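You operate a simulated robot arm through the tools that you are given. There is no shell and no other tool.

The job below is to be done with a simulated robot arm. You get a single attempt, and the scene is never put back.

## Task
Load the narrow stack into the desk printer and run a test print.
Fine: shut the tray and switch the printer off again.

It is judged by the outcome, as a careful person would: the job done as asked, and still so three seconds after it is handed in. It fails if anything else is knocked over, pushed out of place, dropped, spilled or broken.

## Robot
A 7-joint arm with a two-finger parallel gripper, fixed in place. Base frame: the origin is on the floor under the middle of its stand, x ahead of it, y to its left, z up. Readings come in cm, rad, newtons and seconds.
With the tool pointing down near the work surface it reaches from about 38 to 90 cm from the base axis. Its first joint turns from -2.496 to 2.496 rad. Payload 3 kg.
The tool frame sits at the grasp point between the pads (the TCP): z along the fingers, y along the line on which they close. The tips reach 3 cm beyond it. Largest opening 9.4 cm; finger width 2.8, thickness 1; the body of the gripper, 5 by 9.6 cm, starts 5.5 cm behind the TCP.
Orientation is that of the tool frame in the base frame, as a unit quaternion [x, y, z, w]. With the fingers straight down and closing along the base's y, the tool's x points along the base's -x, its y along +y and its z along -z.

## Interface
- The arm moves only by the tool arm_command. Its argument "motion" is a list that holds one entry, the list of rows, each a list of 7 numbers: the turn, a rotation vector about the tool's x, y, z in rad, then the shift along the tool's x, y, z in cm, then the opening, from 0 (shut) to 1 (fully open). In form: [[[wx, wy, wz, dx, dy, dz, claw], ...]]. A call has 1 to 20 rows; each row shifts and turns the commanded pose from where the row before left it, along the tool's axes as they then stand. A row lasts 0.2 s, in which the tool goes at most 5 cm and 0.15 rad; a call with a longer step from one row to the next is refused whole, and so is a gripper value outside its range. Where a pose cannot be reached the arm comes as near as it can. A force on the tool above 60 N (or 10 N above the force at the start of the call, whichever is more), or a blocked arm, ends the call early, and 0.2 s more pass. The fingers move at their own pace (about 7.2 cm/s each) and stop on an object; they squeeze with about 37 N. The grip force told is the motor's: it shows also when the fingers shut on nothing. Time passes only in rows, and 0.2 s behind the last, so rows that do not move let the fingers close. It gives the time, the measured TCP pose, the force on the tool (base axes), the opening and the grip force at its end, in the units of the frame above (readings bear some noise), with the torque about the TCP (base axes, N m) and any sound that the robot's microphone picked up.
- Cameras (640 x 400 px; columns grow to the right, rows downward): "scene" is fixed at [22.05, 64.73, 174.69]; the picture's right is [-0.58, -0.82, 0.00], its down [-0.61, 0.43, -0.66] and it looks along [0.54, -0.38, -0.75] (base axes); focal length 319 px, centre (320, 200). "wrist" rides on the gripper at [7.6, 1.4, -10.2] in the tool frame; the picture's right is [-0.18, 0.98, 0.00], its down [-0.75, -0.14, -0.64] and it looks along [-0.63, -0.12, 0.77] (tool axes); focal length 243 px, centre (320, 200). There is no depth. A picture from a camera that has moved, and an enlarged one, comes with that camera's place and axes in the base frame and with its lens.
- grab_frame(camera): a new picture of that camera. No time passes.
- inspect(camera, box): a new picture of the part [left, top, right, bottom] of that camera's present view, enlarged. No time passes.
- sign_off(): hands the job in; it is judged then, once.

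Places have to be worked out from the pictures, the camera data and where the tool is seen. Open the gripper and draw the arm clear of the work before you hand the job in, unless the task says otherwise.

The tools are called after "Emit:" by a JSON object that holds its "name" and its "arguments". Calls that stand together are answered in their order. arm_command: Moves the arm, as the interface text tells. Its arguments: {"type":"object","properties":{"motion":{"type":"array","items":{"type":"array","items":{"type":"array","items":{"type":"number"}}}}},"required":["motion"]} The other tools are called the same way: grab_frame (camera) takes a picture; inspect (camera, box) takes an enlarged picture of a part of a camera's view; sign_off () hands the job in.

At the start:

```text
time_s: 0.0
tcp_pos: [43.77, 10.37, 136.87]
tool_rot: [0.0, 1.0, 0.0, 0.0]
wrist_force: [-0.4, 0.3, 0.2]
moment: [-0.01, 0.02, 0.0]
gripper_width: 9.37
finger_force: 0.0
```

scene: 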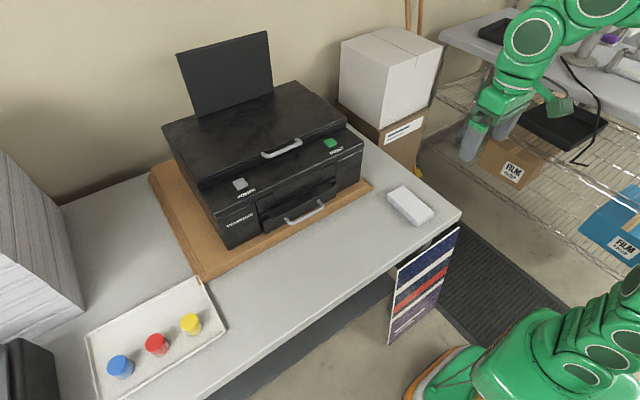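
wrist: 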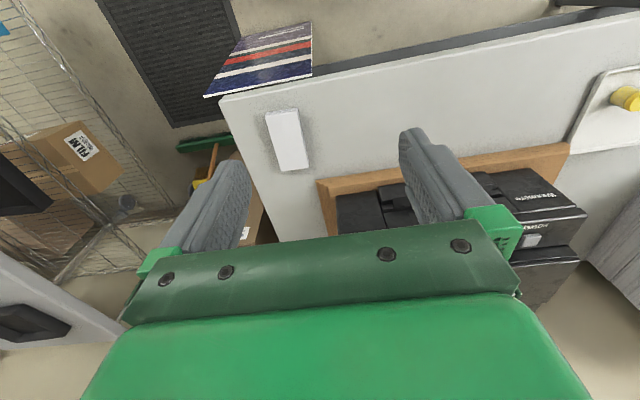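

I start by looking closely at the printer, the paper stack and their surroundings before moving anything.

Emit:
{"name": "inspect", "arguments": {"camera": "scene", "box": [150, 60, 390, 260]}}

Emit:
{"name": "inspect", "arguments": {"camera": "scene", "box": [360, 160, 480, 260]}}

Emit:
{"name": "inspect", "arguments": {"camera": "scene", "box": [200, 120, 380, 250]}}

Emit:
{"name": "inspect", "arguments": {"camera": "wrist", "box": [200, 20, 640, 290]}}

```text
2.00 times, centred on (270, 160) of scene
camera zoom: at [22.05, 64.73, 174.69], right [-0.58, -0.82, 0.0], down [-0.61, 0.43, -0.66], along [0.54, -0.38, -0.75], focal length 638 px, centre (420, 280)
```

zoom: 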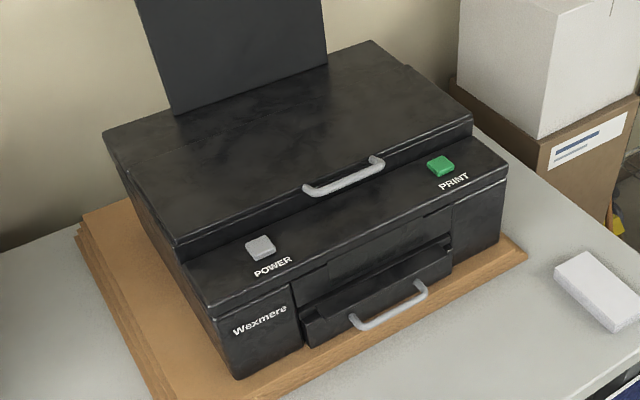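

```text
4.00 times, centred on (420, 210) of scene
camera zoom: at [22.05, 64.73, 174.69], right [-0.58, -0.82, 0.0], down [-0.61, 0.43, -0.66], along [0.54, -0.38, -0.75], focal length 1275 px, centre (-80, 160)
```

zoom: 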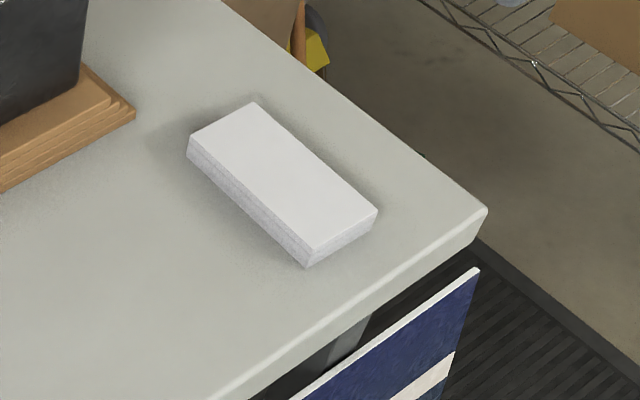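

```text
3.08 times, centred on (290, 185) of scene
camera zoom: at [22.05, 64.73, 174.69], right [-0.58, -0.82, 0.0], down [-0.61, 0.43, -0.66], along [0.54, -0.38, -0.75], focal length 981 px, centre (412, 246)
```

zoom: 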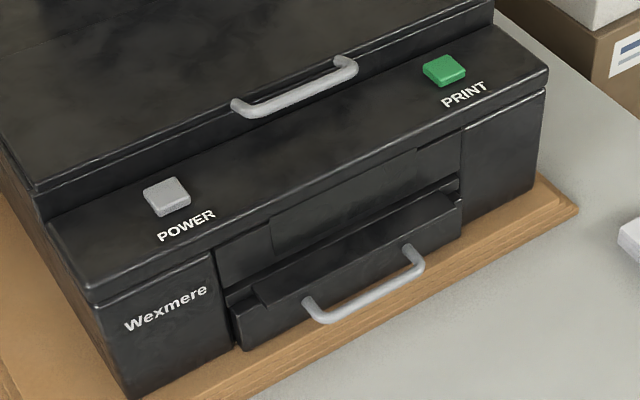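

```text
1.45 times, centred on (420, 155) of wrist
camera zoom: at [36.21, 11.92, 147.16], right [0.18, 0.98, 0.0], down [0.75, -0.14, 0.64], along [0.63, -0.12, -0.77], focal length 353 px, centre (174, 266)
```

zoom: 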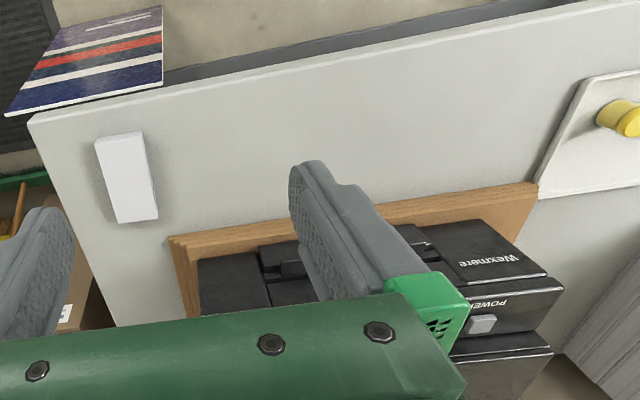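

The stack lies near the desk's right front corner, about x 55–70, y −5–2, top z about 92. The printer front faces the robot at about x 82, y 5–58. I move left and a little down for a closer wrist view of the printer.

Emit:
{"name": "arm_command", "arguments": {"motion": [[[0, 0, 0, 0, 4, 1, 1], [0, 0, 0, 0, 4, 1, 1], [0, 0, 0, 0, 4, 1, 1], [0, 0, 0, 0, 4, 1, 1], [0, 0, 0, 0, 4, 1, 1], [0, 0, 0, 0, 0, 0, 1]]]}}

Emit:
{"name": "grab_frame", "arguments": {"camera": "wrist"}}

Emit:
{"name": "grab_frame", "arguments": {"camera": "scene"}}

```text
time_s: 1.4
tcp_pos: [43.72, 30.48, 132.09]
tool_rot: [0.0, 1.0, 0.0, 0.0]
wrist_force: [0.0, 0.2, 0.5]
moment: [0.02, -0.01, 0.01]
gripper_width: 9.37
finger_force: 0.0
```

```text
taken
camera wrist: at [36.14, 31.96, 142.28], right [0.18, 0.98, 0.0], down [0.75, -0.14, 0.64], along [0.63, -0.12, -0.77], focal length 243 px, centre (320, 200)
```

wrist: 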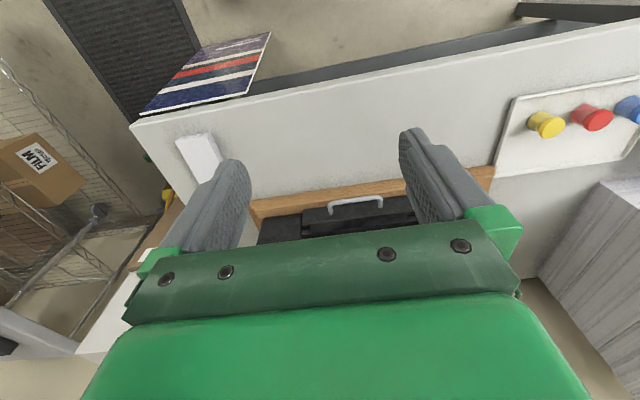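

```text
taken
```

scene: 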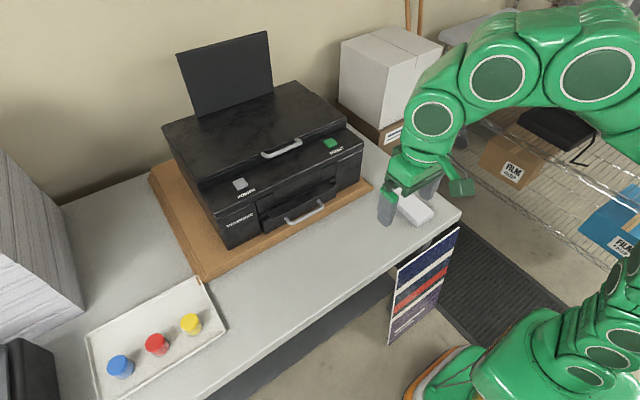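

The tray handle on the lower front is visible but the gripper body hides the rest. I pitch the tool forward about 0.5 rad for a flatter view of the printer's front and top.

Emit:
{"name": "arm_command", "arguments": {"motion": [[[0, -0.13, 0, 0, 0, 0, 1], [0, -0.13, 0, 0, 0, 0, 1], [0, -0.13, 0, 0, 0, 0, 1], [0, -0.13, 0, 0, 0, 0, 1], [0, 0, 0, 0, 0, 0, 1]]]}}

Emit:
{"name": "grab_frame", "arguments": {"camera": "wrist"}}

```text
time_s: 2.8
tcp_pos: [46.62, 30.71, 127.19]
tool_rot: [0.004, 0.979, -0.009, 0.205]
wrist_force: [-0.3, 0.0, -0.6]
moment: [0.01, 0.01, -0.01]
gripper_width: 9.39
finger_force: 0.0
stopped in row 5: the arm was blocked; the commanded pose is now the measured one
```

```text
taken
camera wrist: at [35.55, 32.55, 133.38], right [0.18, 0.98, 0.06], down [0.43, -0.13, 0.89], along [0.88, -0.14, -0.45], focal length 243 px, centre (320, 200)
```

wrist: 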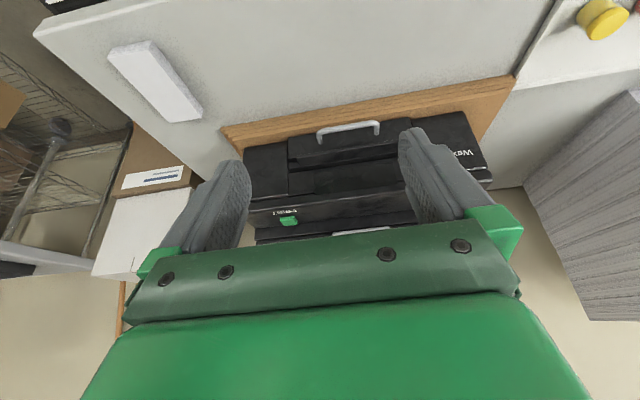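

The wrist reached a joint limit at about 0.41 rad pitch, but the view is usable. I zoom in on the printer front.

Emit:
{"name": "inspect", "arguments": {"camera": "wrist", "box": [210, 80, 530, 280]}}

Emit:
{"name": "inspect", "arguments": {"camera": "wrist", "box": [90, 20, 250, 140]}}

```text
2.00 times, centred on (370, 180) of wrist
camera zoom: at [35.55, 32.55, 133.38], right [0.18, 0.98, 0.06], down [0.43, -0.13, 0.89], along [0.88, -0.14, -0.45], focal length 485 px, centre (220, 240)
```

zoom: 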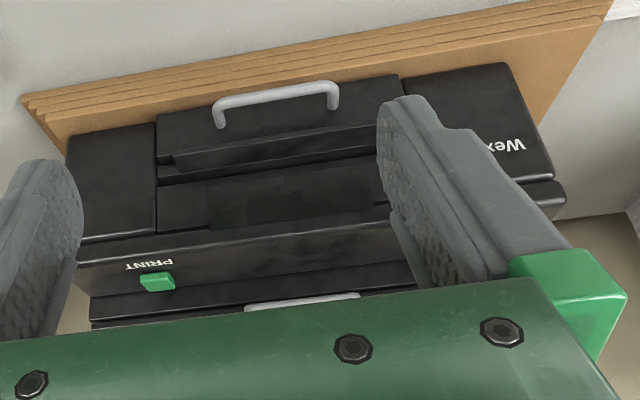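

```text
3.33 times, centred on (170, 80) of wrist
camera zoom: at [35.55, 32.55, 133.38], right [0.18, 0.98, 0.06], down [0.43, -0.13, 0.89], along [0.88, -0.14, -0.45], focal length 809 px, centre (820, 600)
```

zoom: 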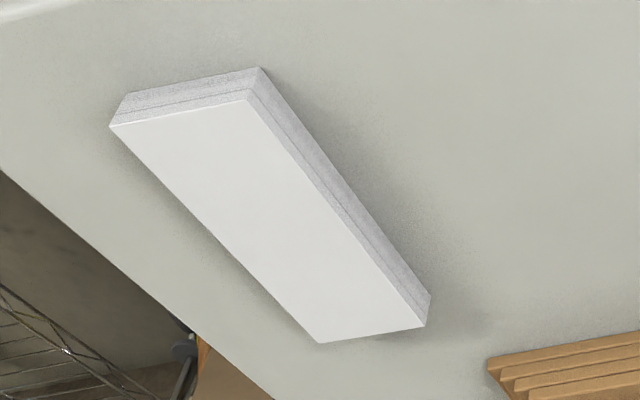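

Triangulating: tray handle bar is about x 74.5, y 27–39, z 98; the PRINT button is about (83.4, 17.6, 113) and POWER about (83.7, 47.8, 113); the desk top is z≈89. I level the tool again and turn it 90° so the fingers close along x for the handle.

Emit:
{"name": "arm_command", "arguments": {"motion": [[[0, 0.14, 0, 0, 0, 0, 1], [0, 0.14, 0, 0, 0, 0, 1], [0, 0.133, 0, 0, 0, 0, 1], [0, 0, 0, 0, 0, 0, 1]]]}}

```text
time_s: 3.8
tcp_pos: [46.47, 30.73, 127.5]
tool_rot: [0.004, 1.0, -0.01, 0.004]
wrist_force: [0.2, -0.2, 0.8]
moment: [0.01, 0.03, -0.02]
gripper_width: 9.38
finger_force: 0.0
```

Level again with about 0.02 rad of leftover tilt. I correct that and turn −90° about the tool axis.

Emit:
{"name": "arm_command", "arguments": {"motion": [[[-0.02, 0.008, -0.008, 0, 0, 0, 1], [0, 0, -0.1428, 0, 0, 0, 1], [0, 0, -0.1428, 0, 0, 0, 1], [0, 0, -0.1428, 0, 0, 0, 1], [0, 0, -0.1428, 0, 0, 0, 1], [0, 0, -0.1428, 0, 0, 0, 1], [0, 0, -0.1428, 0, 0, 0, 1], [0, 0, -0.1428, 0, 0, 0, 1], [0, 0, -0.1428, 0, 0, 0, 1], [0, 0, -0.1428, 0, 0, 0, 1], [0, 0, -0.1428, 0, 0, 0, 1], [0, 0, -0.1428, 0, 0, 0, 1], [0, 0, 0, 0, 0, 0, 1]]]}}

Emit:
{"name": "grab_frame", "arguments": {"camera": "wrist"}}

```text
time_s: 6.6
tcp_pos: [46.44, 30.8, 127.38]
tool_rot: [0.708, -0.706, 0.0, 0.0]
wrist_force: [-0.2, 0.1, 0.1]
moment: [-0.04, 0.01, 0.02]
gripper_width: 9.43
finger_force: 0.1
```

```text
taken
camera wrist: at [45.06, 23.32, 137.52], right [-0.98, 0.18, 0.0], down [0.14, 0.75, 0.64], along [0.12, 0.63, -0.77], focal length 243 px, centre (320, 200)
```

wrist: 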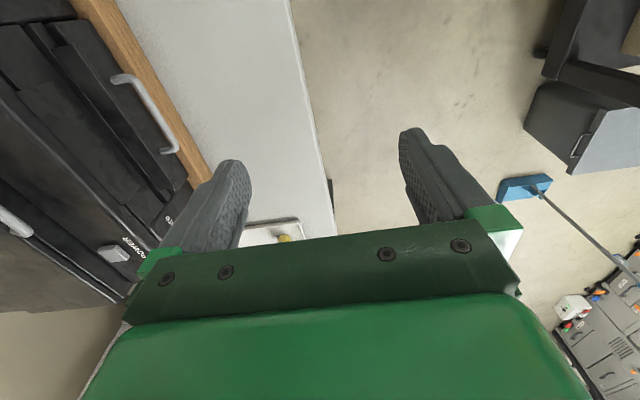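

The turn worked. I zoom on the handle and the front of the printer from this side.

Emit:
{"name": "inspect", "arguments": {"camera": "wrist", "box": [0, 0, 240, 150]}}

Emit:
{"name": "inspect", "arguments": {"camera": "wrist", "box": [0, 120, 240, 300]}}

```text
2.67 times, centred on (120, 75) of wrist
camera zoom: at [45.06, 23.32, 137.52], right [-0.98, 0.18, 0.0], down [0.14, 0.75, 0.64], along [0.12, 0.63, -0.77], focal length 647 px, centre (853, 533)
```

zoom: 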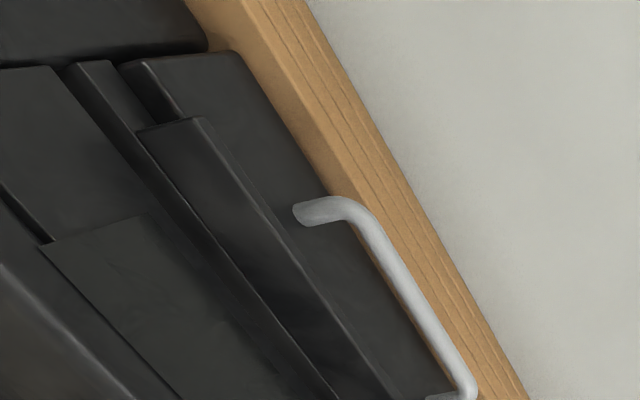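

```text
2.22 times, centred on (120, 210) of wrist
camera zoom: at [45.06, 23.32, 137.52], right [-0.98, 0.18, 0.0], down [0.14, 0.75, 0.64], along [0.12, 0.63, -0.77], focal length 539 px, centre (764, 178)
```

zoom: 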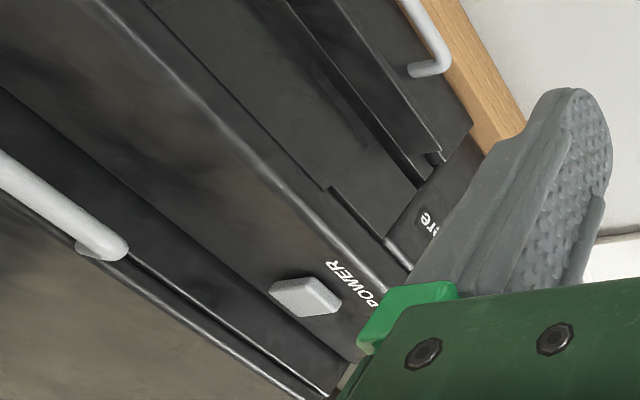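

The handle bar is about x 74.2, z 98.3 with a gap of around 3 cm to the tray face, and the printer's top cover edge is near x 79. I'll hook one open finger behind the bar and pull, so first I move above it to (70.8, 33, 112).

Emit:
{"name": "arm_command", "arguments": {"motion": [[[0, 0, 0, -0.275, -3.05, 1.92, 1], [0, 0, 0, -0.275, -3.05, 1.92, 1], [0, 0, 0, -0.275, -3.05, 1.92, 1], [0, 0, 0, -0.275, -3.05, 1.92, 1], [0, 0, 0, -0.275, -3.05, 1.92, 1], [0, 0, 0, -0.275, -3.05, 1.92, 1], [0, 0, 0, -0.275, -3.05, 1.92, 1], [0, 0, 0, -0.275, -3.05, 1.92, 1], [0, 0, 0, 0, 0, 0, 1]]]}}

Emit:
{"name": "grab_frame", "arguments": {"camera": "wrist"}}

Emit:
{"name": "inspect", "arguments": {"camera": "scene", "box": [200, 100, 400, 260]}}

```text
time_s: 8.6
tcp_pos: [70.89, 33.2, 112.0]
tool_rot: [-0.707, 0.707, 0.001, 0.001]
wrist_force: [0.9, -0.3, 0.3]
moment: [0.01, -0.03, 0.0]
gripper_width: 9.39
finger_force: 0.1
```

```text
taken
camera wrist: at [69.53, 25.77, 122.17], right [-0.98, 0.19, 0.0], down [0.14, 0.75, 0.64], along [0.12, 0.63, -0.77], focal length 243 px, centre (320, 200)
```

wrist: 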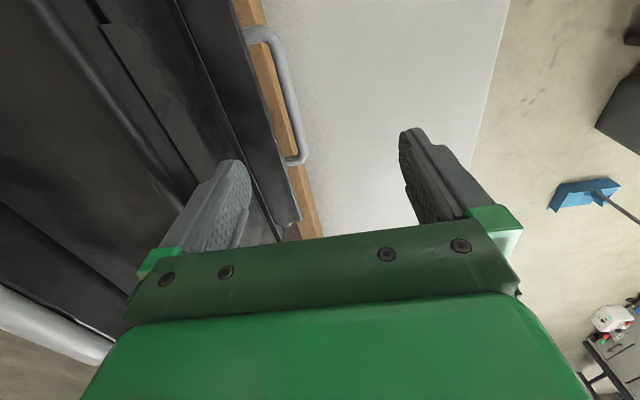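

```text
2.50 times, centred on (300, 180) of scene
camera zoom: at [22.05, 64.73, 174.69], right [-0.58, -0.82, 0.0], down [-0.61, 0.43, -0.66], along [0.54, -0.38, -0.75], focal length 797 px, centre (370, 250)
```

zoom: 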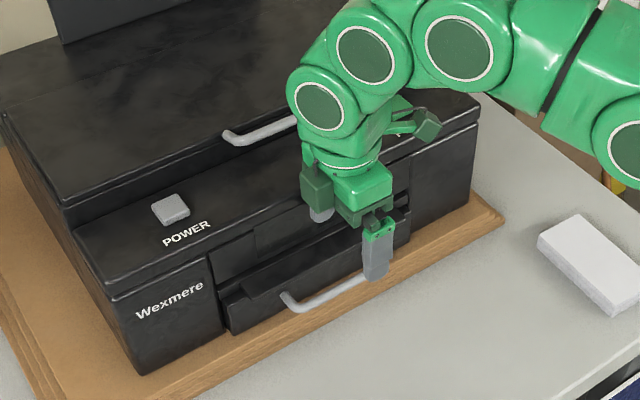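

I zoom on the gap between the bar and the tray face to place the finger exactly.

Emit:
{"name": "inspect", "arguments": {"camera": "wrist", "box": [160, 0, 360, 250]}}

```text
1.60 times, centred on (260, 125) of wrist
camera zoom: at [69.53, 25.77, 122.17], right [-0.98, 0.19, 0.0], down [0.14, 0.75, 0.64], along [0.12, 0.63, -0.77], focal length 388 px, centre (416, 320)
```

zoom: 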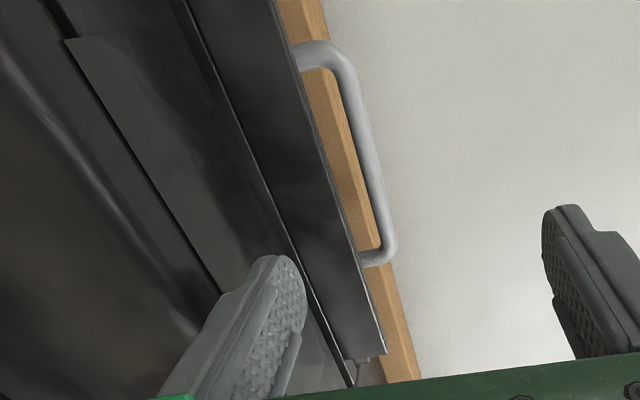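

The front of the tray may have a lip above the handle, so I zoom the scene camera to check the tray face before descending.

Emit:
{"name": "inspect", "arguments": {"camera": "scene", "box": [250, 170, 350, 235]}}

Emit:
{"name": "inspect", "arguments": {"camera": "wrist", "box": [200, 0, 330, 100]}}

Emit:
{"name": "inspect", "arguments": {"camera": "wrist", "box": [220, 120, 350, 250]}}

```text
6.15 times, centred on (300, 202) of scene
camera zoom: at [22.05, 64.73, 174.69], right [-0.58, -0.82, 0.0], down [-0.61, 0.43, -0.66], along [0.54, -0.38, -0.75], focal length 1961 px, centre (443, 185)
```

zoom: 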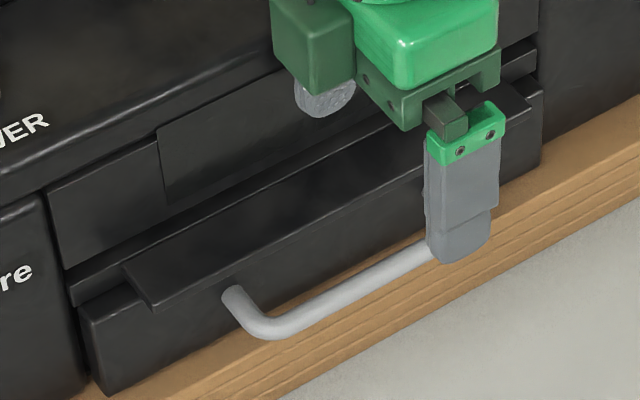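

```text
4.00 times, centred on (265, 50) of wrist
camera zoom: at [69.53, 25.77, 122.17], right [-0.98, 0.19, 0.0], down [0.14, 0.75, 0.64], along [0.12, 0.63, -0.77], focal length 970 px, centre (540, 800)
```

zoom: 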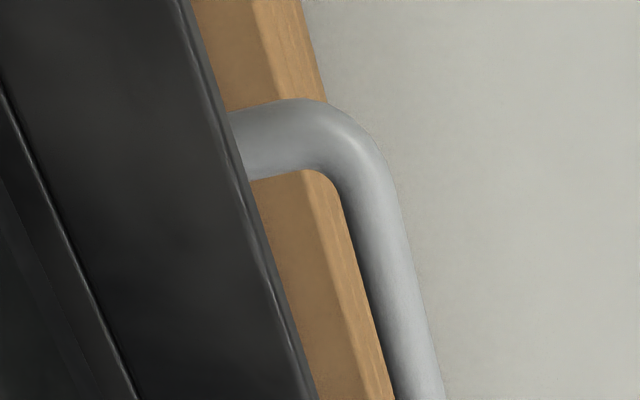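

```text
3.08 times, centred on (285, 185) of wrist
camera zoom: at [69.53, 25.77, 122.17], right [-0.98, 0.19, 0.0], down [0.14, 0.75, 0.64], along [0.12, 0.63, -0.77], focal length 746 px, centre (428, 246)
```

zoom: 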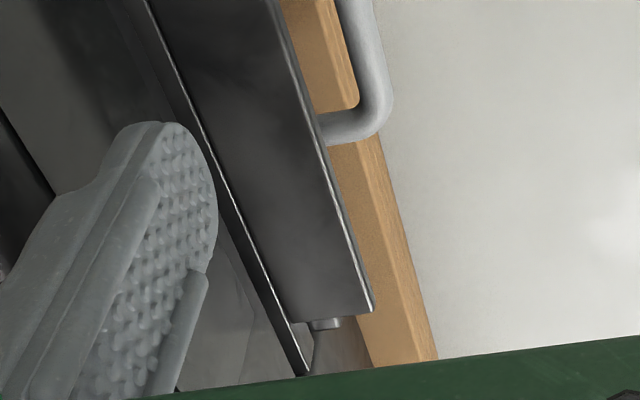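

The tray has a plate-like lip at about x 75.0, z 103 over the handle bar (x 74.2, z 98.5), so a straight-down hook won't fit. I need the tool pitched forward to grip the bar under the lip; I back off to x≈62 and test how far it pitches.

Emit:
{"name": "arm_command", "arguments": {"motion": [[[0, 0, 0, 0, 3, -1, 1], [0, 0, 0, 0, 3, 0, 1], [0, 0, 0, 0, 3, 0, 1], [0.12, 0, 0, 0, 0, 0, 1], [0.12, 0, 0, 0, 0, 0, 1], [0.12, 0, 0, 0, 0, 0, 1], [0.12, 0, 0, 0, 0, 0, 1], [0, 0, 0, 0, 0, 0, 1]]]}}

```text
time_s: 10.4
tcp_pos: [61.84, 33.06, 112.88]
tool_rot: [-0.686, 0.688, -0.167, 0.169]
wrist_force: [-1.2, 0.1, 0.6]
moment: [0.0, 0.01, -0.02]
gripper_width: 9.39
finger_force: 0.1
```

Pitch 0.48 rad was reached without blocking. I continue to about 0.8 rad while narrowing the opening toward 4 cm.

Emit:
{"name": "arm_command", "arguments": {"motion": [[[0.1, 0, 0, 0, 0, 0, 0.6], [0.1, 0, 0, 0, 0, 0, 0.45], [0.1, 0, 0, 0, 0, 0, 0.45], [0, 0, 0, 0, 0, 0, 0.45]]]}}

Emit:
{"name": "grab_frame", "arguments": {"camera": "wrist"}}

Emit:
{"name": "grab_frame", "arguments": {"camera": "scene"}}

```text
time_s: 11.4
tcp_pos: [61.81, 33.01, 112.78]
tool_rot: [-0.653, 0.655, -0.268, 0.269]
wrist_force: [-0.9, -0.8, 0.6]
moment: [0.0, 0.01, 0.0]
gripper_width: 4.24
finger_force: 0.1
```

```text
taken
camera wrist: at [53.69, 25.58, 119.09], right [-0.7, 0.19, -0.69], down [-0.35, 0.75, 0.56], along [0.62, 0.63, -0.46], focal length 243 px, centre (320, 200)
```

wrist: 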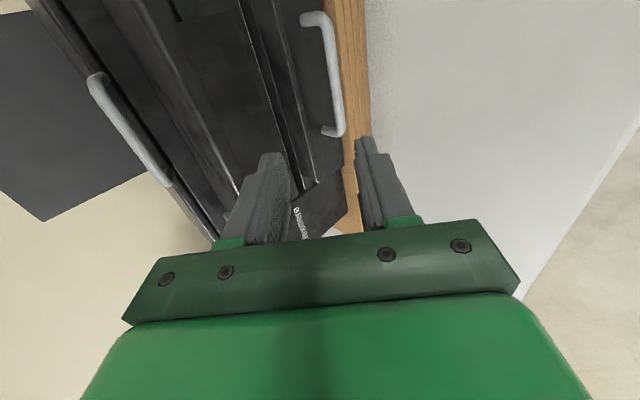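

```text
taken
```

scene: 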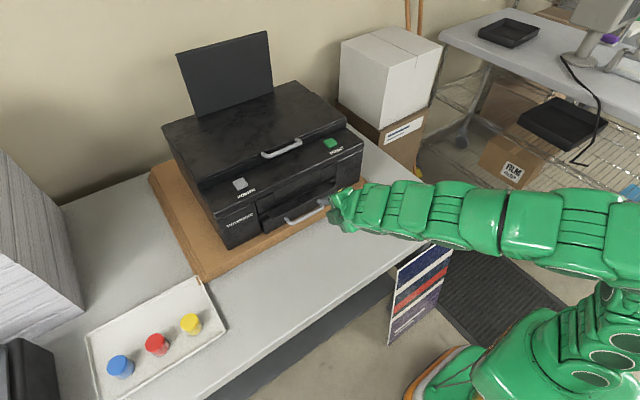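

Pitch 0.78 rad works here. I zoom in on the bar from this angle to refine its place.

Emit:
{"name": "inspect", "arguments": {"camera": "wrist", "box": [230, 0, 390, 160]}}

```text
2.50 times, centred on (310, 80) of wrist
camera zoom: at [53.69, 25.58, 119.09], right [-0.7, 0.19, -0.69], down [-0.35, 0.75, 0.56], along [0.62, 0.63, -0.46], focal length 606 px, centre (345, 500)
```

zoom: 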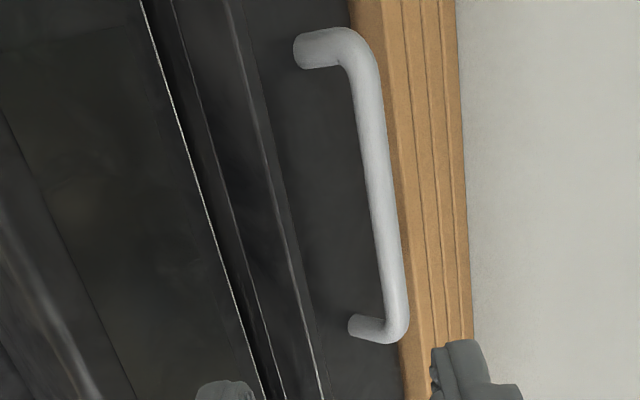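

From three views the bar centre is (74.2, 33, 98.3) and the tray face x≈77.5. I narrow to about 2.7 cm and advance half way along the tool axis, lined up with the bar.

Emit:
{"name": "arm_command", "arguments": {"motion": [[[0, 0, 0, 0, 0.45, 3, 0.29], [0, 0, 0, 0, 0.45, 3, 0.29], [0, 0, 0, 0, 0.45, 3, 0.29], [0, 0, 0, 0, 0, 1, 0.29], [0, 0, 0, 0, 0, 0, 0.29]]]}}

Emit:
{"name": "grab_frame", "arguments": {"camera": "wrist"}}

Emit:
{"name": "inspect", "arguments": {"camera": "scene", "box": [240, 150, 400, 250]}}

```text
time_s: 12.6
tcp_pos: [67.81, 32.99, 105.03]
tool_rot: [-0.653, 0.655, -0.268, 0.269]
wrist_force: [-0.6, -0.1, -0.1]
moment: [0.02, -0.03, 0.01]
gripper_width: 2.71
finger_force: 0.2
```

```text
taken
camera wrist: at [59.57, 25.5, 111.19], right [-0.7, 0.19, -0.69], down [-0.35, 0.75, 0.56], along [0.62, 0.63, -0.46], focal length 243 px, centre (320, 200)
```

wrist: 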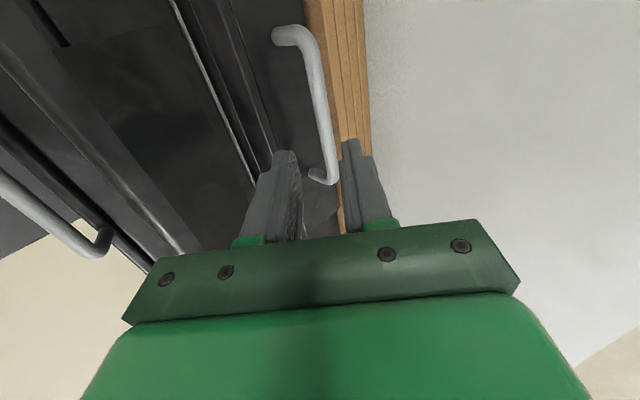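

```text
4.00 times, centred on (320, 200) of scene
camera zoom: at [22.05, 64.73, 174.69], right [-0.58, -0.82, 0.0], down [-0.61, 0.43, -0.66], along [0.54, -0.38, -0.75], focal length 1275 px, centre (320, 200)
```

zoom: 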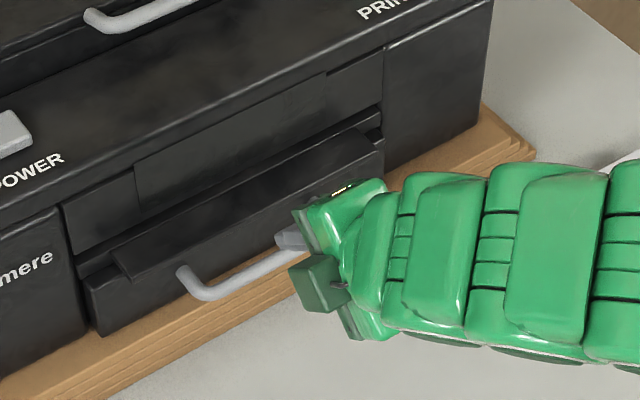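

The bar sits 9.3 cm ahead along the tool axis and within 0.2 cm of the finger mid-plane. I advance 7.5 cm so it ends up between the pads.

Emit:
{"name": "arm_command", "arguments": {"motion": [[[0, 0, 0, 0, 0.15, 2, 0.29], [0, 0, 0, 0, 0, 2, 0.29], [0, 0, 0, 0, 0, 1.5, 0.29], [0, 0, 0, 0, 0, 1, 0.29], [0, 0, 0, 0, 0, 1, 0.29], [0, 0, 0, 0, 0, 0, 0.29]]]}}

Emit:
{"name": "grab_frame", "arguments": {"camera": "wrist"}}

Emit:
{"name": "inspect", "arguments": {"camera": "scene", "box": [240, 150, 400, 250]}}

```text
time_s: 14.0
tcp_pos: [72.94, 33.04, 99.38]
tool_rot: [-0.653, 0.655, -0.269, 0.269]
wrist_force: [-3.5, -0.1, 2.1]
moment: [0.0, -0.05, 0.04]
gripper_width: 2.67
finger_force: 0.0
```

```text
taken
camera wrist: at [64.83, 25.52, 105.74], right [-0.7, 0.19, -0.69], down [-0.35, 0.75, 0.56], along [0.62, 0.63, -0.46], focal length 243 px, centre (320, 200)
```

wrist: 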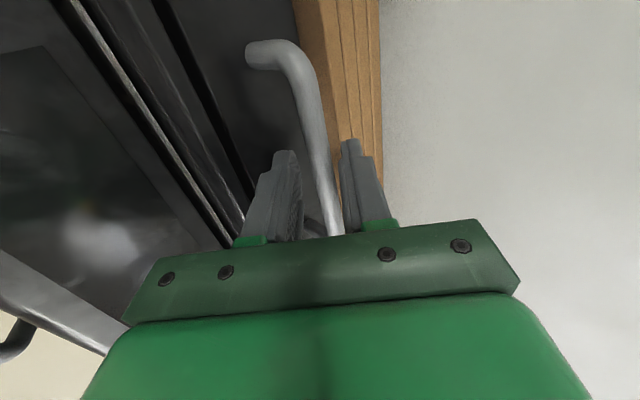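

```text
4.00 times, centred on (320, 200) of scene
camera zoom: at [22.05, 64.73, 174.69], right [-0.58, -0.82, 0.0], down [-0.61, 0.43, -0.66], along [0.54, -0.38, -0.75], focal length 1275 px, centre (320, 200)
```

zoom: 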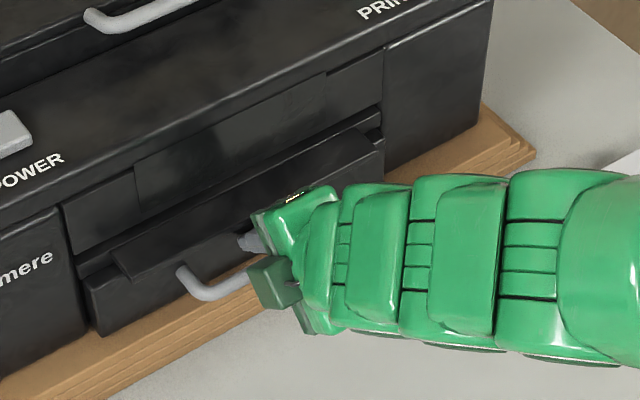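

The bar is between the pads with only a light touch on the tray face (4 N). I back off a few millimetres and close on the bar.

Emit:
{"name": "arm_command", "arguments": {"motion": [[[0, 0, 0, 0, 0, -0.4, 0.29], [0, 0, 0, 0, 0, 0, 0], [0, 0, 0, 0, 0, 0, 0], [0, 0, 0, 0, 0, 0, 0]]]}}

```text
time_s: 15.0
tcp_pos: [72.69, 32.98, 99.68]
tool_rot: [-0.654, 0.655, -0.268, 0.268]
wrist_force: [-35.4, 1.4, -21.0]
moment: [-0.66, 0.57, 0.59]
gripper_width: 1.14
finger_force: 44.3
```

The bar is gripped (1.14 cm), but slightly off-centre with about 40 N of side load. I ease the tool 0.25 cm along +y of the tool to relieve it.

Emit:
{"name": "arm_command", "arguments": {"motion": [[[0, 0, 0, 0, 0.12, 0, 0], [0, 0, 0, 0, 0.13, 0, 0], [0, 0, 0, 0, 0, 0, 0]]]}}

```text
time_s: 15.8
tcp_pos: [72.65, 33.07, 99.67]
tool_rot: [-0.653, 0.655, -0.268, 0.269]
wrist_force: [0.0, -7.3, -10.4]
moment: [-0.58, 0.12, 0.83]
gripper_width: 1.17
finger_force: 44.8
```

Load is down to about 12 N. I pull straight toward −x, 4 cm to start.

Emit:
{"name": "arm_command", "arguments": {"motion": [[[0, 0, 0, 0, 0.4, -0.395, 0], [0, 0, 0, 0, 0.712, -0.7025, 0], [0, 0, 0, 0, 0.712, -0.7025, 0], [0, 0, 0, 0, 0.712, -0.7025, 0], [0, 0, 0, 0, 0.36, -0.351, 0], [0, 0, 0, 0, 0, 0, 0]]]}}

Emit:
{"name": "grab_frame", "arguments": {"camera": "scene"}}

```text
time_s: 17.2
tcp_pos: [68.55, 33.03, 99.56]
tool_rot: [-0.654, 0.654, -0.268, 0.27]
wrist_force: [-0.6, -16.8, 32.5]
moment: [-0.96, -0.4, 0.43]
gripper_width: 1.16
finger_force: 44.7
```

```text
taken
```

scene: 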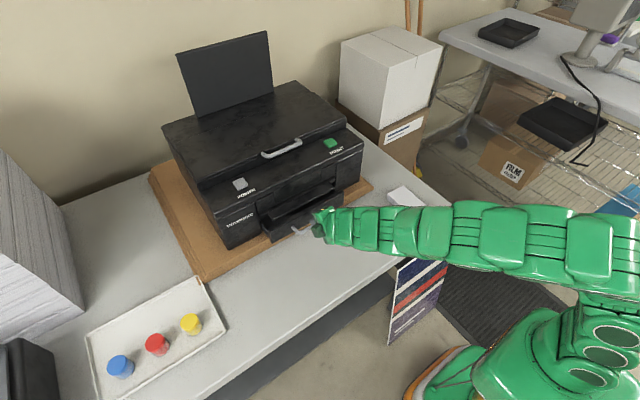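

The tray slides out; the tool is pressing down and a bit sideways, so I shift up and to −y slightly while pulling another 5 cm.

Emit:
{"name": "arm_command", "arguments": {"motion": [[[0, 0, 0, 0.12, -0.1, -0.1, 0], [0, 0, 0, 0, 0.712, -0.7025, 0], [0, 0, 0, 0, 0.712, -0.7025, 0], [0, 0, 0, 0, 0.712, -0.7025, 0], [0, 0, 0, 0, 0.712, -0.7025, 0], [0, 0, 0, 0, 0.712, -0.7025, 0], [0, 0, 0, 0, 0, 0, 0]]]}}

Emit:
{"name": "inspect", "arguments": {"camera": "scene", "box": [200, 140, 400, 265]}}

```text
time_s: 18.8
tcp_pos: [63.59, 32.98, 99.67]
tool_rot: [-0.654, 0.655, -0.269, 0.268]
wrist_force: [0.1, 10.2, -13.8]
moment: [-0.33, 0.17, 0.93]
gripper_width: 1.18
finger_force: 45.2
```

```text
3.20 times, centred on (300, 202) of scene
camera zoom: at [22.05, 64.73, 174.69], right [-0.58, -0.82, 0.0], down [-0.61, 0.43, -0.66], along [0.54, -0.38, -0.75], focal length 1020 px, centre (384, 192)
```

zoom: 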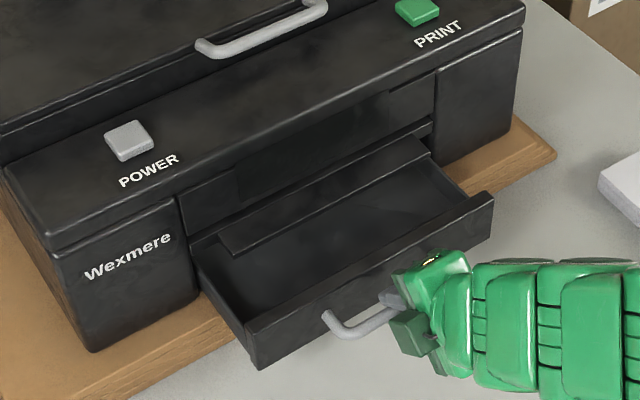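

The output shelf stays on the printer and the tray slides out from under it. About 9 cm out so far; I pull 5 more.

Emit:
{"name": "arm_command", "arguments": {"motion": [[[0, 0, 0, 0, 0.712, -0.7025, 0], [0, 0, 0, 0, 0.712, -0.7025, 0], [0, 0, 0, 0, 0.712, -0.7025, 0], [0, 0, 0, 0, 0.712, -0.7025, 0], [0, 0, 0, 0, 0.712, -0.7025, 0], [0, 0, 0, 0, 0, 0, 0]]]}}

Emit:
{"name": "inspect", "arguments": {"camera": "scene", "box": [200, 140, 400, 265]}}

```text
time_s: 20.2
tcp_pos: [58.66, 32.97, 99.62]
tool_rot: [-0.653, 0.655, -0.269, 0.268]
wrist_force: [0.1, 8.3, -22.8]
moment: [-0.51, 0.19, 0.76]
gripper_width: 1.17
finger_force: 45.0
```

```text
3.20 times, centred on (300, 202) of scene
camera zoom: at [22.05, 64.73, 174.69], right [-0.58, -0.82, 0.0], down [-0.61, 0.43, -0.66], along [0.54, -0.38, -0.75], focal length 1020 px, centre (384, 192)
```

zoom: 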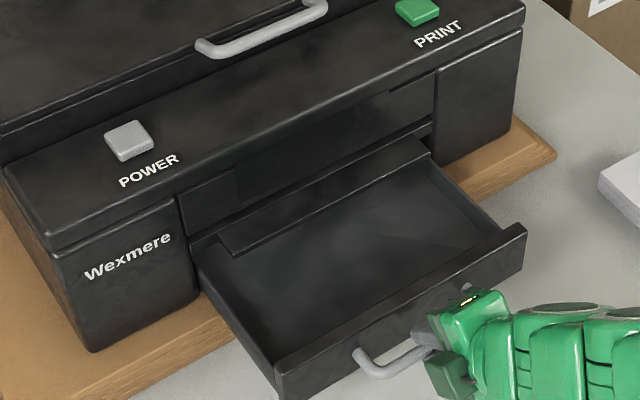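

14 cm out. I relieve the small downward load and pull another 5 cm, watching for an end stop.

Emit:
{"name": "arm_command", "arguments": {"motion": [[[0, 0, 0, 0, 0.07, 0.07, 0], [0, 0, 0, 0, 0.712, -0.7025, 0], [0, 0, 0, 0, 0.712, -0.7025, 0], [0, 0, 0, 0, 0.712, -0.7025, 0], [0, 0, 0, 0, 0.712, -0.7025, 0], [0, 0, 0, 0, 0.712, -0.7025, 0], [0, 0, 0, 0, 0, 0, 0]]]}}

Emit:
{"name": "inspect", "arguments": {"camera": "scene", "box": [200, 140, 400, 265]}}

```text
time_s: 21.8
tcp_pos: [53.61, 32.96, 99.6]
tool_rot: [-0.653, 0.655, -0.269, 0.27]
wrist_force: [-0.5, -5.2, 20.0]
moment: [-0.66, -0.19, 0.67]
gripper_width: 1.16
finger_force: 45.4
```

```text
3.20 times, centred on (300, 202) of scene
camera zoom: at [22.05, 64.73, 174.69], right [-0.58, -0.82, 0.0], down [-0.61, 0.43, -0.66], along [0.54, -0.38, -0.75], focal length 1020 px, centre (384, 192)
```

zoom: 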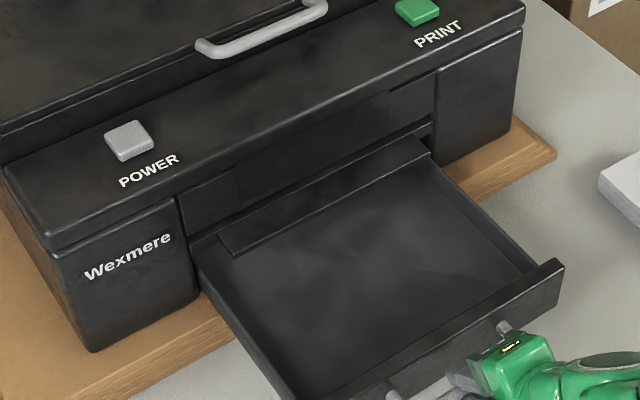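

19 cm out with no end stop felt. I take 2 cm more for clearance, then release the bar.

Emit:
{"name": "arm_command", "arguments": {"motion": [[[0, 0, 0, 0.03, -0.06, -0.06, 0], [0, 0, 0, 0, 0.712, -0.7025, 0], [0, 0, 0, 0, 0.712, -0.7025, 0], [0, 0, 0, 0, 0, 0, 0]]]}}

Emit:
{"name": "inspect", "arguments": {"camera": "scene", "box": [200, 140, 400, 265]}}

```text
time_s: 22.8
tcp_pos: [51.59, 33.11, 99.67]
tool_rot: [-0.653, 0.655, -0.268, 0.268]
wrist_force: [-0.5, -2.5, 3.1]
moment: [-0.5, -0.05, 0.81]
gripper_width: 1.19
finger_force: 45.7
```

```text
3.20 times, centred on (300, 202) of scene
camera zoom: at [22.05, 64.73, 174.69], right [-0.58, -0.82, 0.0], down [-0.61, 0.43, -0.66], along [0.54, -0.38, -0.75], focal length 1020 px, centre (384, 192)
```

zoom: 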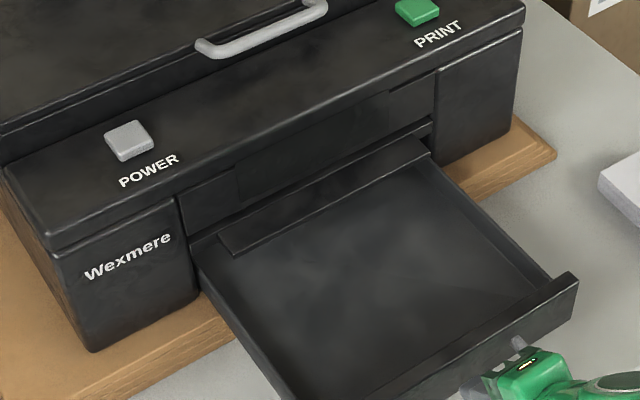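

The tray is open about 21 cm with no load. I open the fingers slightly and back straight off the bar.

Emit:
{"name": "arm_command", "arguments": {"motion": [[[0, 0, 0, 0, 0, 0, 0.3], [0, 0, 0, 0, 0, 0, 0.3], [0, 0, 0, 0, 0, -1.5, 0.3], [0, 0, 0, 0, 0, -2.5, 0.3], [0, 0, 0, 0, 0, -3, 0.3], [0, 0, 0, 0, 0, -3, 0.3], [0, 0, 0, 0, 0, 0, 0.3]]]}}

Emit:
{"name": "grab_frame", "arguments": {"camera": "wrist"}}

Emit:
{"name": "grab_frame", "arguments": {"camera": "scene"}}

```text
time_s: 24.6
tcp_pos: [45.14, 31.71, 98.14]
tool_rot: [0.675, -0.659, 0.278, -0.184]
wrist_force: [-0.6, 0.1, 0.0]
moment: [0.01, -0.02, -0.02]
gripper_width: 2.83
finger_force: 0.0
stopped in row 7: the arm was blocked; the commanded pose is now the measured one
```

```text
taken
camera wrist: at [37.51, 25.38, 106.17], right [-0.77, 0.12, -0.63], down [-0.27, 0.83, 0.49], along [0.58, 0.54, -0.61], focal length 243 px, centre (320, 200)
```

wrist: 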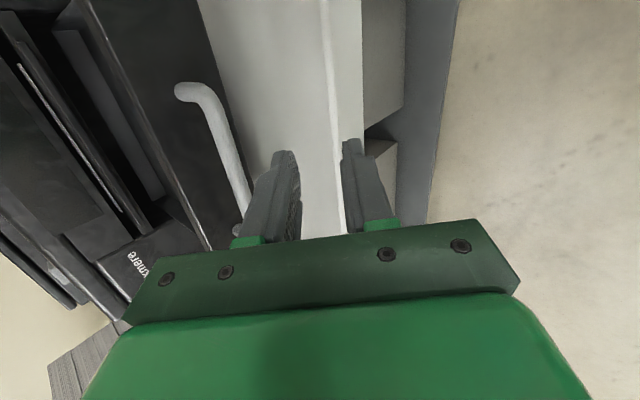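

```text
taken
```

scene: 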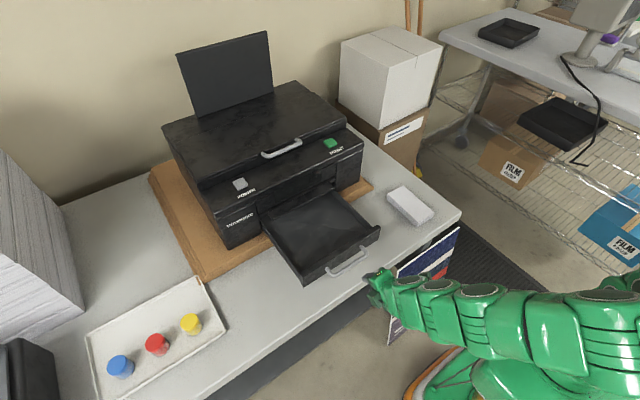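

Backing off hit a joint limit close to the base but the tool is free in front of the desk edge, and the tray stayed open. I raise it and level the tool again.

Emit:
{"name": "arm_command", "arguments": {"motion": [[[-0.133, -0.027, 0.005, 0.4, -1.8, -2.3, 0.3], [-0.133, -0.027, 0.005, 0.3, -1.5, -2.55, 0.3], [-0.133, -0.027, 0.005, 0.2, -1.2, -2.7, 0.6], [-0.133, -0.027, 0.004, 0.1, -0.8, -2.9, 1], [-0.133, -0.027, 0.004, 0, -0.4, -3, 1], [0, 0, 0, 0, 0, -3, 1], [0, 0, 0, 0, 0, 0, 1]]]}}

```text
time_s: 26.2
tcp_pos: [45.01, 32.05, 116.07]
tool_rot: [0.709, -0.705, 0.001, -0.002]
wrist_force: [-0.3, -0.4, -0.3]
moment: [0.03, -0.02, -0.01]
gripper_width: 9.39
finger_force: 0.1
```

Level at z 116. I turn back +90° so the fingers close along y for the stack.

Emit:
{"name": "arm_command", "arguments": {"motion": [[[0, 0, 0.1428, 0, 0, -1, 1], [0, 0, 0.1428, 0, 0, -1, 1], [0, 0, 0.1428, 0, 0, 0, 1], [0, 0, 0.1428, 0, 0, 0, 1], [0, 0, 0.1428, 0, 0, 0, 1], [0, 0, 0.1428, 0, 0, 0, 1], [0, 0, 0.1428, 0, 0, 0, 1], [0, 0, 0.1428, 0, 0, 0, 1], [0, 0, 0.1428, 0, 0, 0, 1], [0, 0, 0.1428, 0, 0, 0, 1], [0, 0, 0.1428, 0, 0, 0, 1], [0, 0, 0, 0, 0, 0, 1]]]}}

Emit:
{"name": "grab_frame", "arguments": {"camera": "wrist"}}

```text
time_s: 28.8
tcp_pos: [44.93, 32.02, 118.35]
tool_rot: [-0.001, 1.0, 0.001, 0.004]
wrist_force: [-0.1, 0.2, 0.0]
moment: [0.01, 0.0, -0.02]
gripper_width: 9.39
finger_force: 0.0
```

```text
taken
camera wrist: at [37.29, 33.5, 128.43], right [0.18, 0.98, 0.0], down [0.75, -0.14, 0.65], along [0.64, -0.11, -0.76], focal length 243 px, centre (320, 200)
```

wrist: 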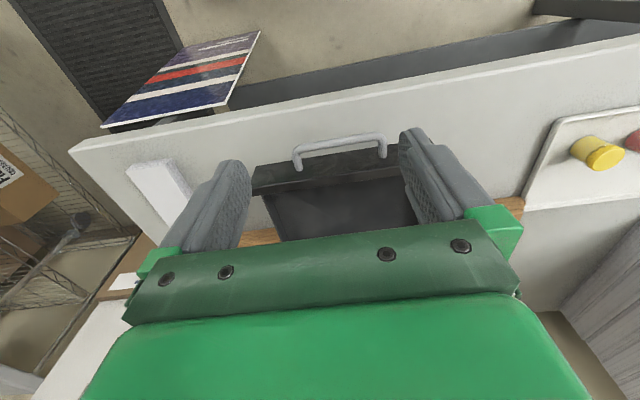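

Now I move over the stack at height, staying at z 118.

Emit:
{"name": "arm_command", "arguments": {"motion": [[[0, 0, 0, -1.93, -3.73, 0, 1], [0, 0, 0, -1.93, -3.73, 0, 1], [0, 0, 0, -1.93, -3.73, 0, 1], [0, 0, 0, -1.93, -3.73, 0, 1], [0, 0, 0, -1.93, -3.73, 0, 1], [0, 0, 0, -1.93, -3.73, 0, 1], [0, 0, 0, -1.93, -3.73, 0, 1], [0, 0, 0, -1.93, -3.73, 0, 1], [0, 0.008, 0, -1.93, -3.73, 0, 1], [0, 0, 0, 0, 0, 0, 1]]]}}

Emit:
{"name": "grab_frame", "arguments": {"camera": "wrist"}}

Emit:
{"name": "inspect", "arguments": {"camera": "scene", "box": [240, 150, 480, 300]}}

```text
time_s: 31.0
tcp_pos: [62.53, -1.81, 118.3]
tool_rot: [-0.002, 1.0, 0.001, 0.0]
wrist_force: [-0.1, 0.2, 0.6]
moment: [-0.02, -0.02, -0.02]
gripper_width: 9.39
finger_force: 0.0
```

```text
taken
camera wrist: at [54.95, -0.25, 128.56], right [0.18, 0.98, 0.0], down [0.76, -0.14, 0.64], along [0.63, -0.11, -0.77], focal length 243 px, centre (320, 200)
```

wrist: 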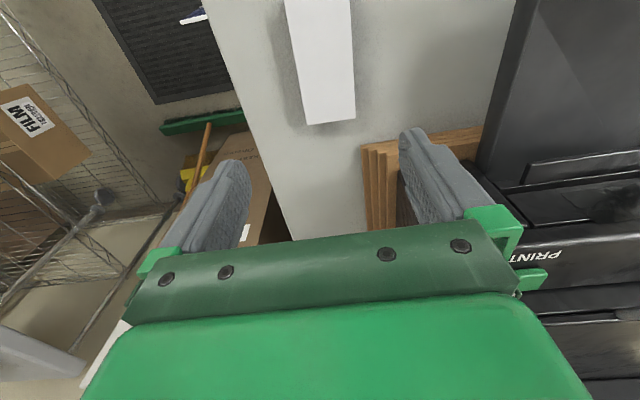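

```text
2.67 times, centred on (360, 225) of scene
camera zoom: at [22.05, 64.73, 174.69], right [-0.58, -0.82, 0.0], down [-0.61, 0.43, -0.66], along [0.54, -0.38, -0.75], focal length 850 px, centre (213, 133)
```

zoom: 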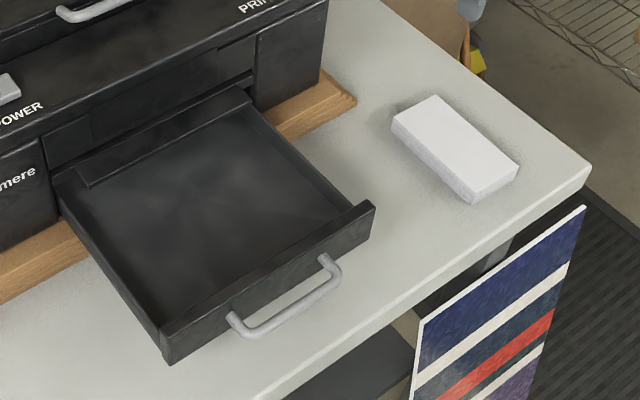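

I refine the stack's place with a zoom before descending.

Emit:
{"name": "inspect", "arguments": {"camera": "wrist", "box": [230, 0, 430, 130]}}

```text
3.08 times, centred on (330, 65) of wrist
camera zoom: at [54.95, -0.25, 128.56], right [0.18, 0.98, 0.0], down [0.76, -0.14, 0.64], along [0.63, -0.11, -0.77], focal length 746 px, centre (289, 615)
```

zoom: 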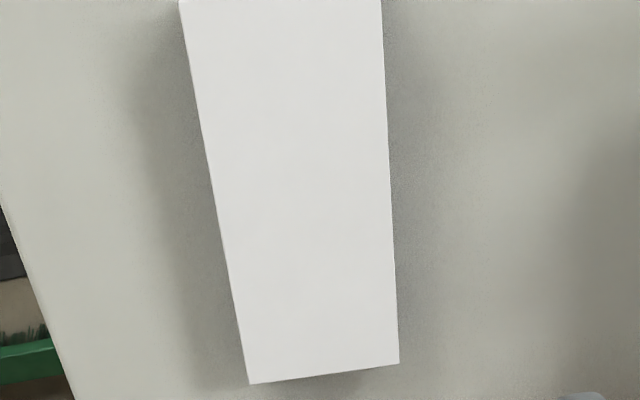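

The stack centre is about (62.3, −0.9), yawed about −0.035 rad. I align to that and descend to z 99, tips still above the stack, then check.

Emit:
{"name": "arm_command", "arguments": {"motion": [[[0, 0, 0.035, 0.2, 0.9, 1, 1], [0, 0, 0, 0, 0, 4, 1], [0, 0, 0, 0, 0, 4, 1], [0, 0, 0, 0, 0, 4, 1], [0, 0, 0, 0, 0, 4, 1], [0, 0, 0, 0, 0, 2.3, 1], [0, 0, 0, 0, 0, 0, 1]]]}}

Emit:
{"name": "grab_frame", "arguments": {"camera": "wrist"}}

Emit:
{"name": "inspect", "arguments": {"camera": "scene", "box": [360, 140, 480, 240]}}

```text
time_s: 32.6
tcp_pos: [62.29, -0.8, 99.04]
tool_rot: [0.015, 1.0, 0.001, -0.001]
wrist_force: [0.0, -0.4, 0.2]
moment: [-0.03, 0.02, -0.03]
gripper_width: 9.39
finger_force: 0.0
```

```text
taken
camera wrist: at [54.77, 1.04, 109.29], right [0.21, 0.98, 0.0], down [0.75, -0.16, 0.64], along [0.63, -0.14, -0.77], focal length 243 px, centre (320, 200)
```

wrist: 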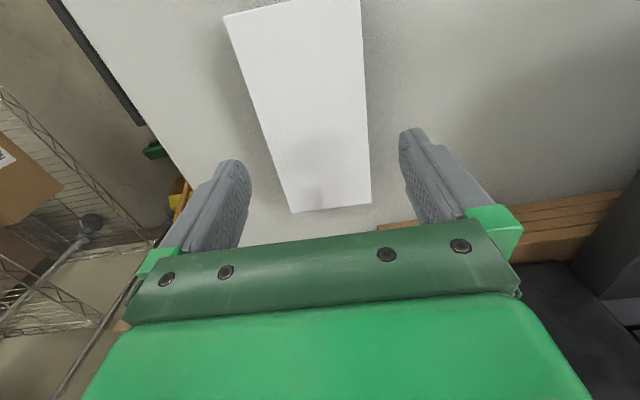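

```text
4.00 times, centred on (420, 190) of scene
camera zoom: at [22.05, 64.73, 174.69], right [-0.58, -0.82, 0.0], down [-0.61, 0.43, -0.66], along [0.54, -0.38, -0.75], focal length 1275 px, centre (-80, 240)
```

zoom: 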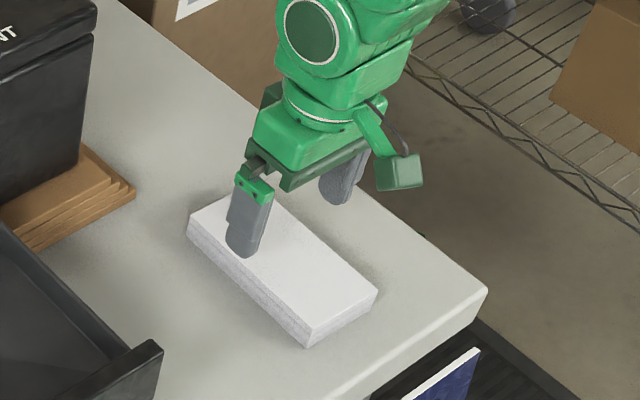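

Relative to the fingers the stack's centre line is about y −1.05, so I shift −0.25 in y and descend to z 95.3 for one more check.

Emit:
{"name": "arm_command", "arguments": {"motion": [[[0, 0, 0.01, 0, -0.25, 1.7, 1], [0, 0, 0, 0, 0, 2, 1], [0, 0, 0, 0, 0, 0, 1]]]}}

Emit:
{"name": "grab_frame", "arguments": {"camera": "wrist"}}

Emit:
{"name": "inspect", "arguments": {"camera": "scene", "box": [360, 140, 480, 240]}}

```text
time_s: 33.4
tcp_pos: [62.35, -0.92, 95.35]
tool_rot: [0.02, 1.0, 0.001, -0.001]
wrist_force: [0.1, 0.8, 0.4]
moment: [-0.02, 0.03, 0.01]
gripper_width: 9.39
finger_force: 0.0
```

```text
taken
camera wrist: at [54.8, 0.95, 105.64], right [0.22, 0.97, 0.0], down [0.75, -0.17, 0.64], along [0.62, -0.14, -0.77], focal length 243 px, centre (320, 200)
```

wrist: 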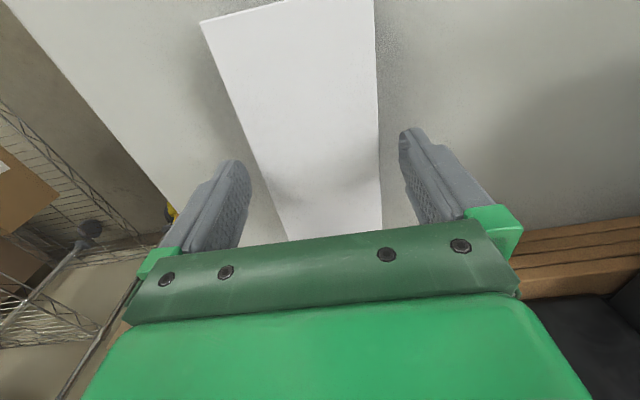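

```text
4.00 times, centred on (420, 190) of scene
camera zoom: at [22.05, 64.73, 174.69], right [-0.58, -0.82, 0.0], down [-0.61, 0.43, -0.66], along [0.54, -0.38, -0.75], focal length 1275 px, centre (-80, 240)
```

zoom: 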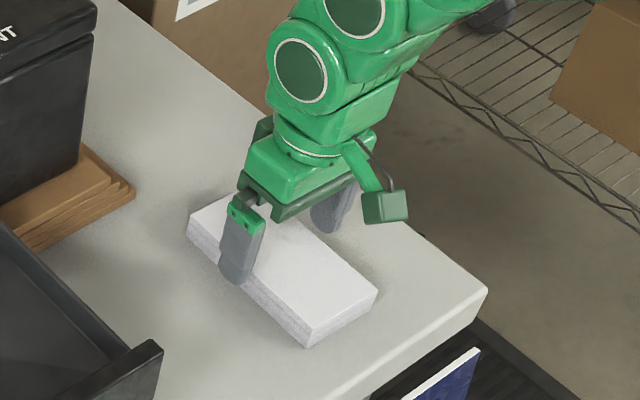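

In the tool frame the stack is aligned and spans y −4.1 to 3.7, so I shift −0.22, then descend to z≈92.8 beside it.

Emit:
{"name": "arm_command", "arguments": {"motion": [[[0, 0, 0, 0, -0.22, 0.3, 1], [0, 0, 0, 0, 0, 0.9, 1], [0, 0, 0, 0, 0, 0.9, 1], [0, 0, 0, 0, 0, 0.5, 1], [0, 0, 0, 0, 0, 0, 1]]]}}

Emit:
{"name": "inspect", "arguments": {"camera": "scene", "box": [360, 140, 480, 240]}}

```text
time_s: 34.8
tcp_pos: [62.5, -0.92, 93.0]
tool_rot: [0.019, 1.0, 0.0, 0.002]
wrist_force: [0.4, -0.1, 2.0]
moment: [-0.12, 0.03, 0.05]
gripper_width: 9.38
finger_force: 0.0
stopped in row 5: the force on the tool passed its limit at 62 N (the readings are from after the stop); the commanded pose is now the measured one
```

```text
4.00 times, centred on (420, 190) of scene
camera zoom: at [22.05, 64.73, 174.69], right [-0.58, -0.82, 0.0], down [-0.61, 0.43, -0.66], along [0.54, -0.38, -0.75], focal length 1275 px, centre (-80, 240)
```

zoom: 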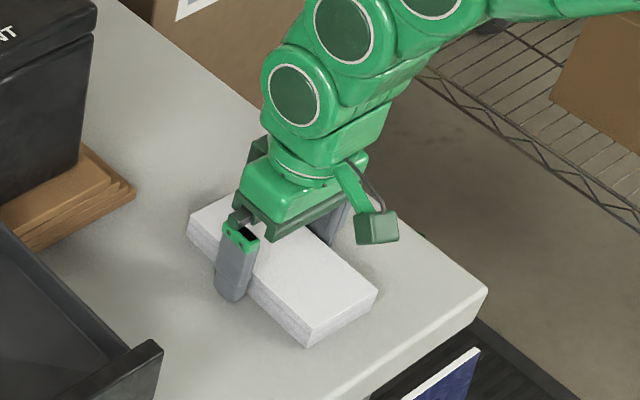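

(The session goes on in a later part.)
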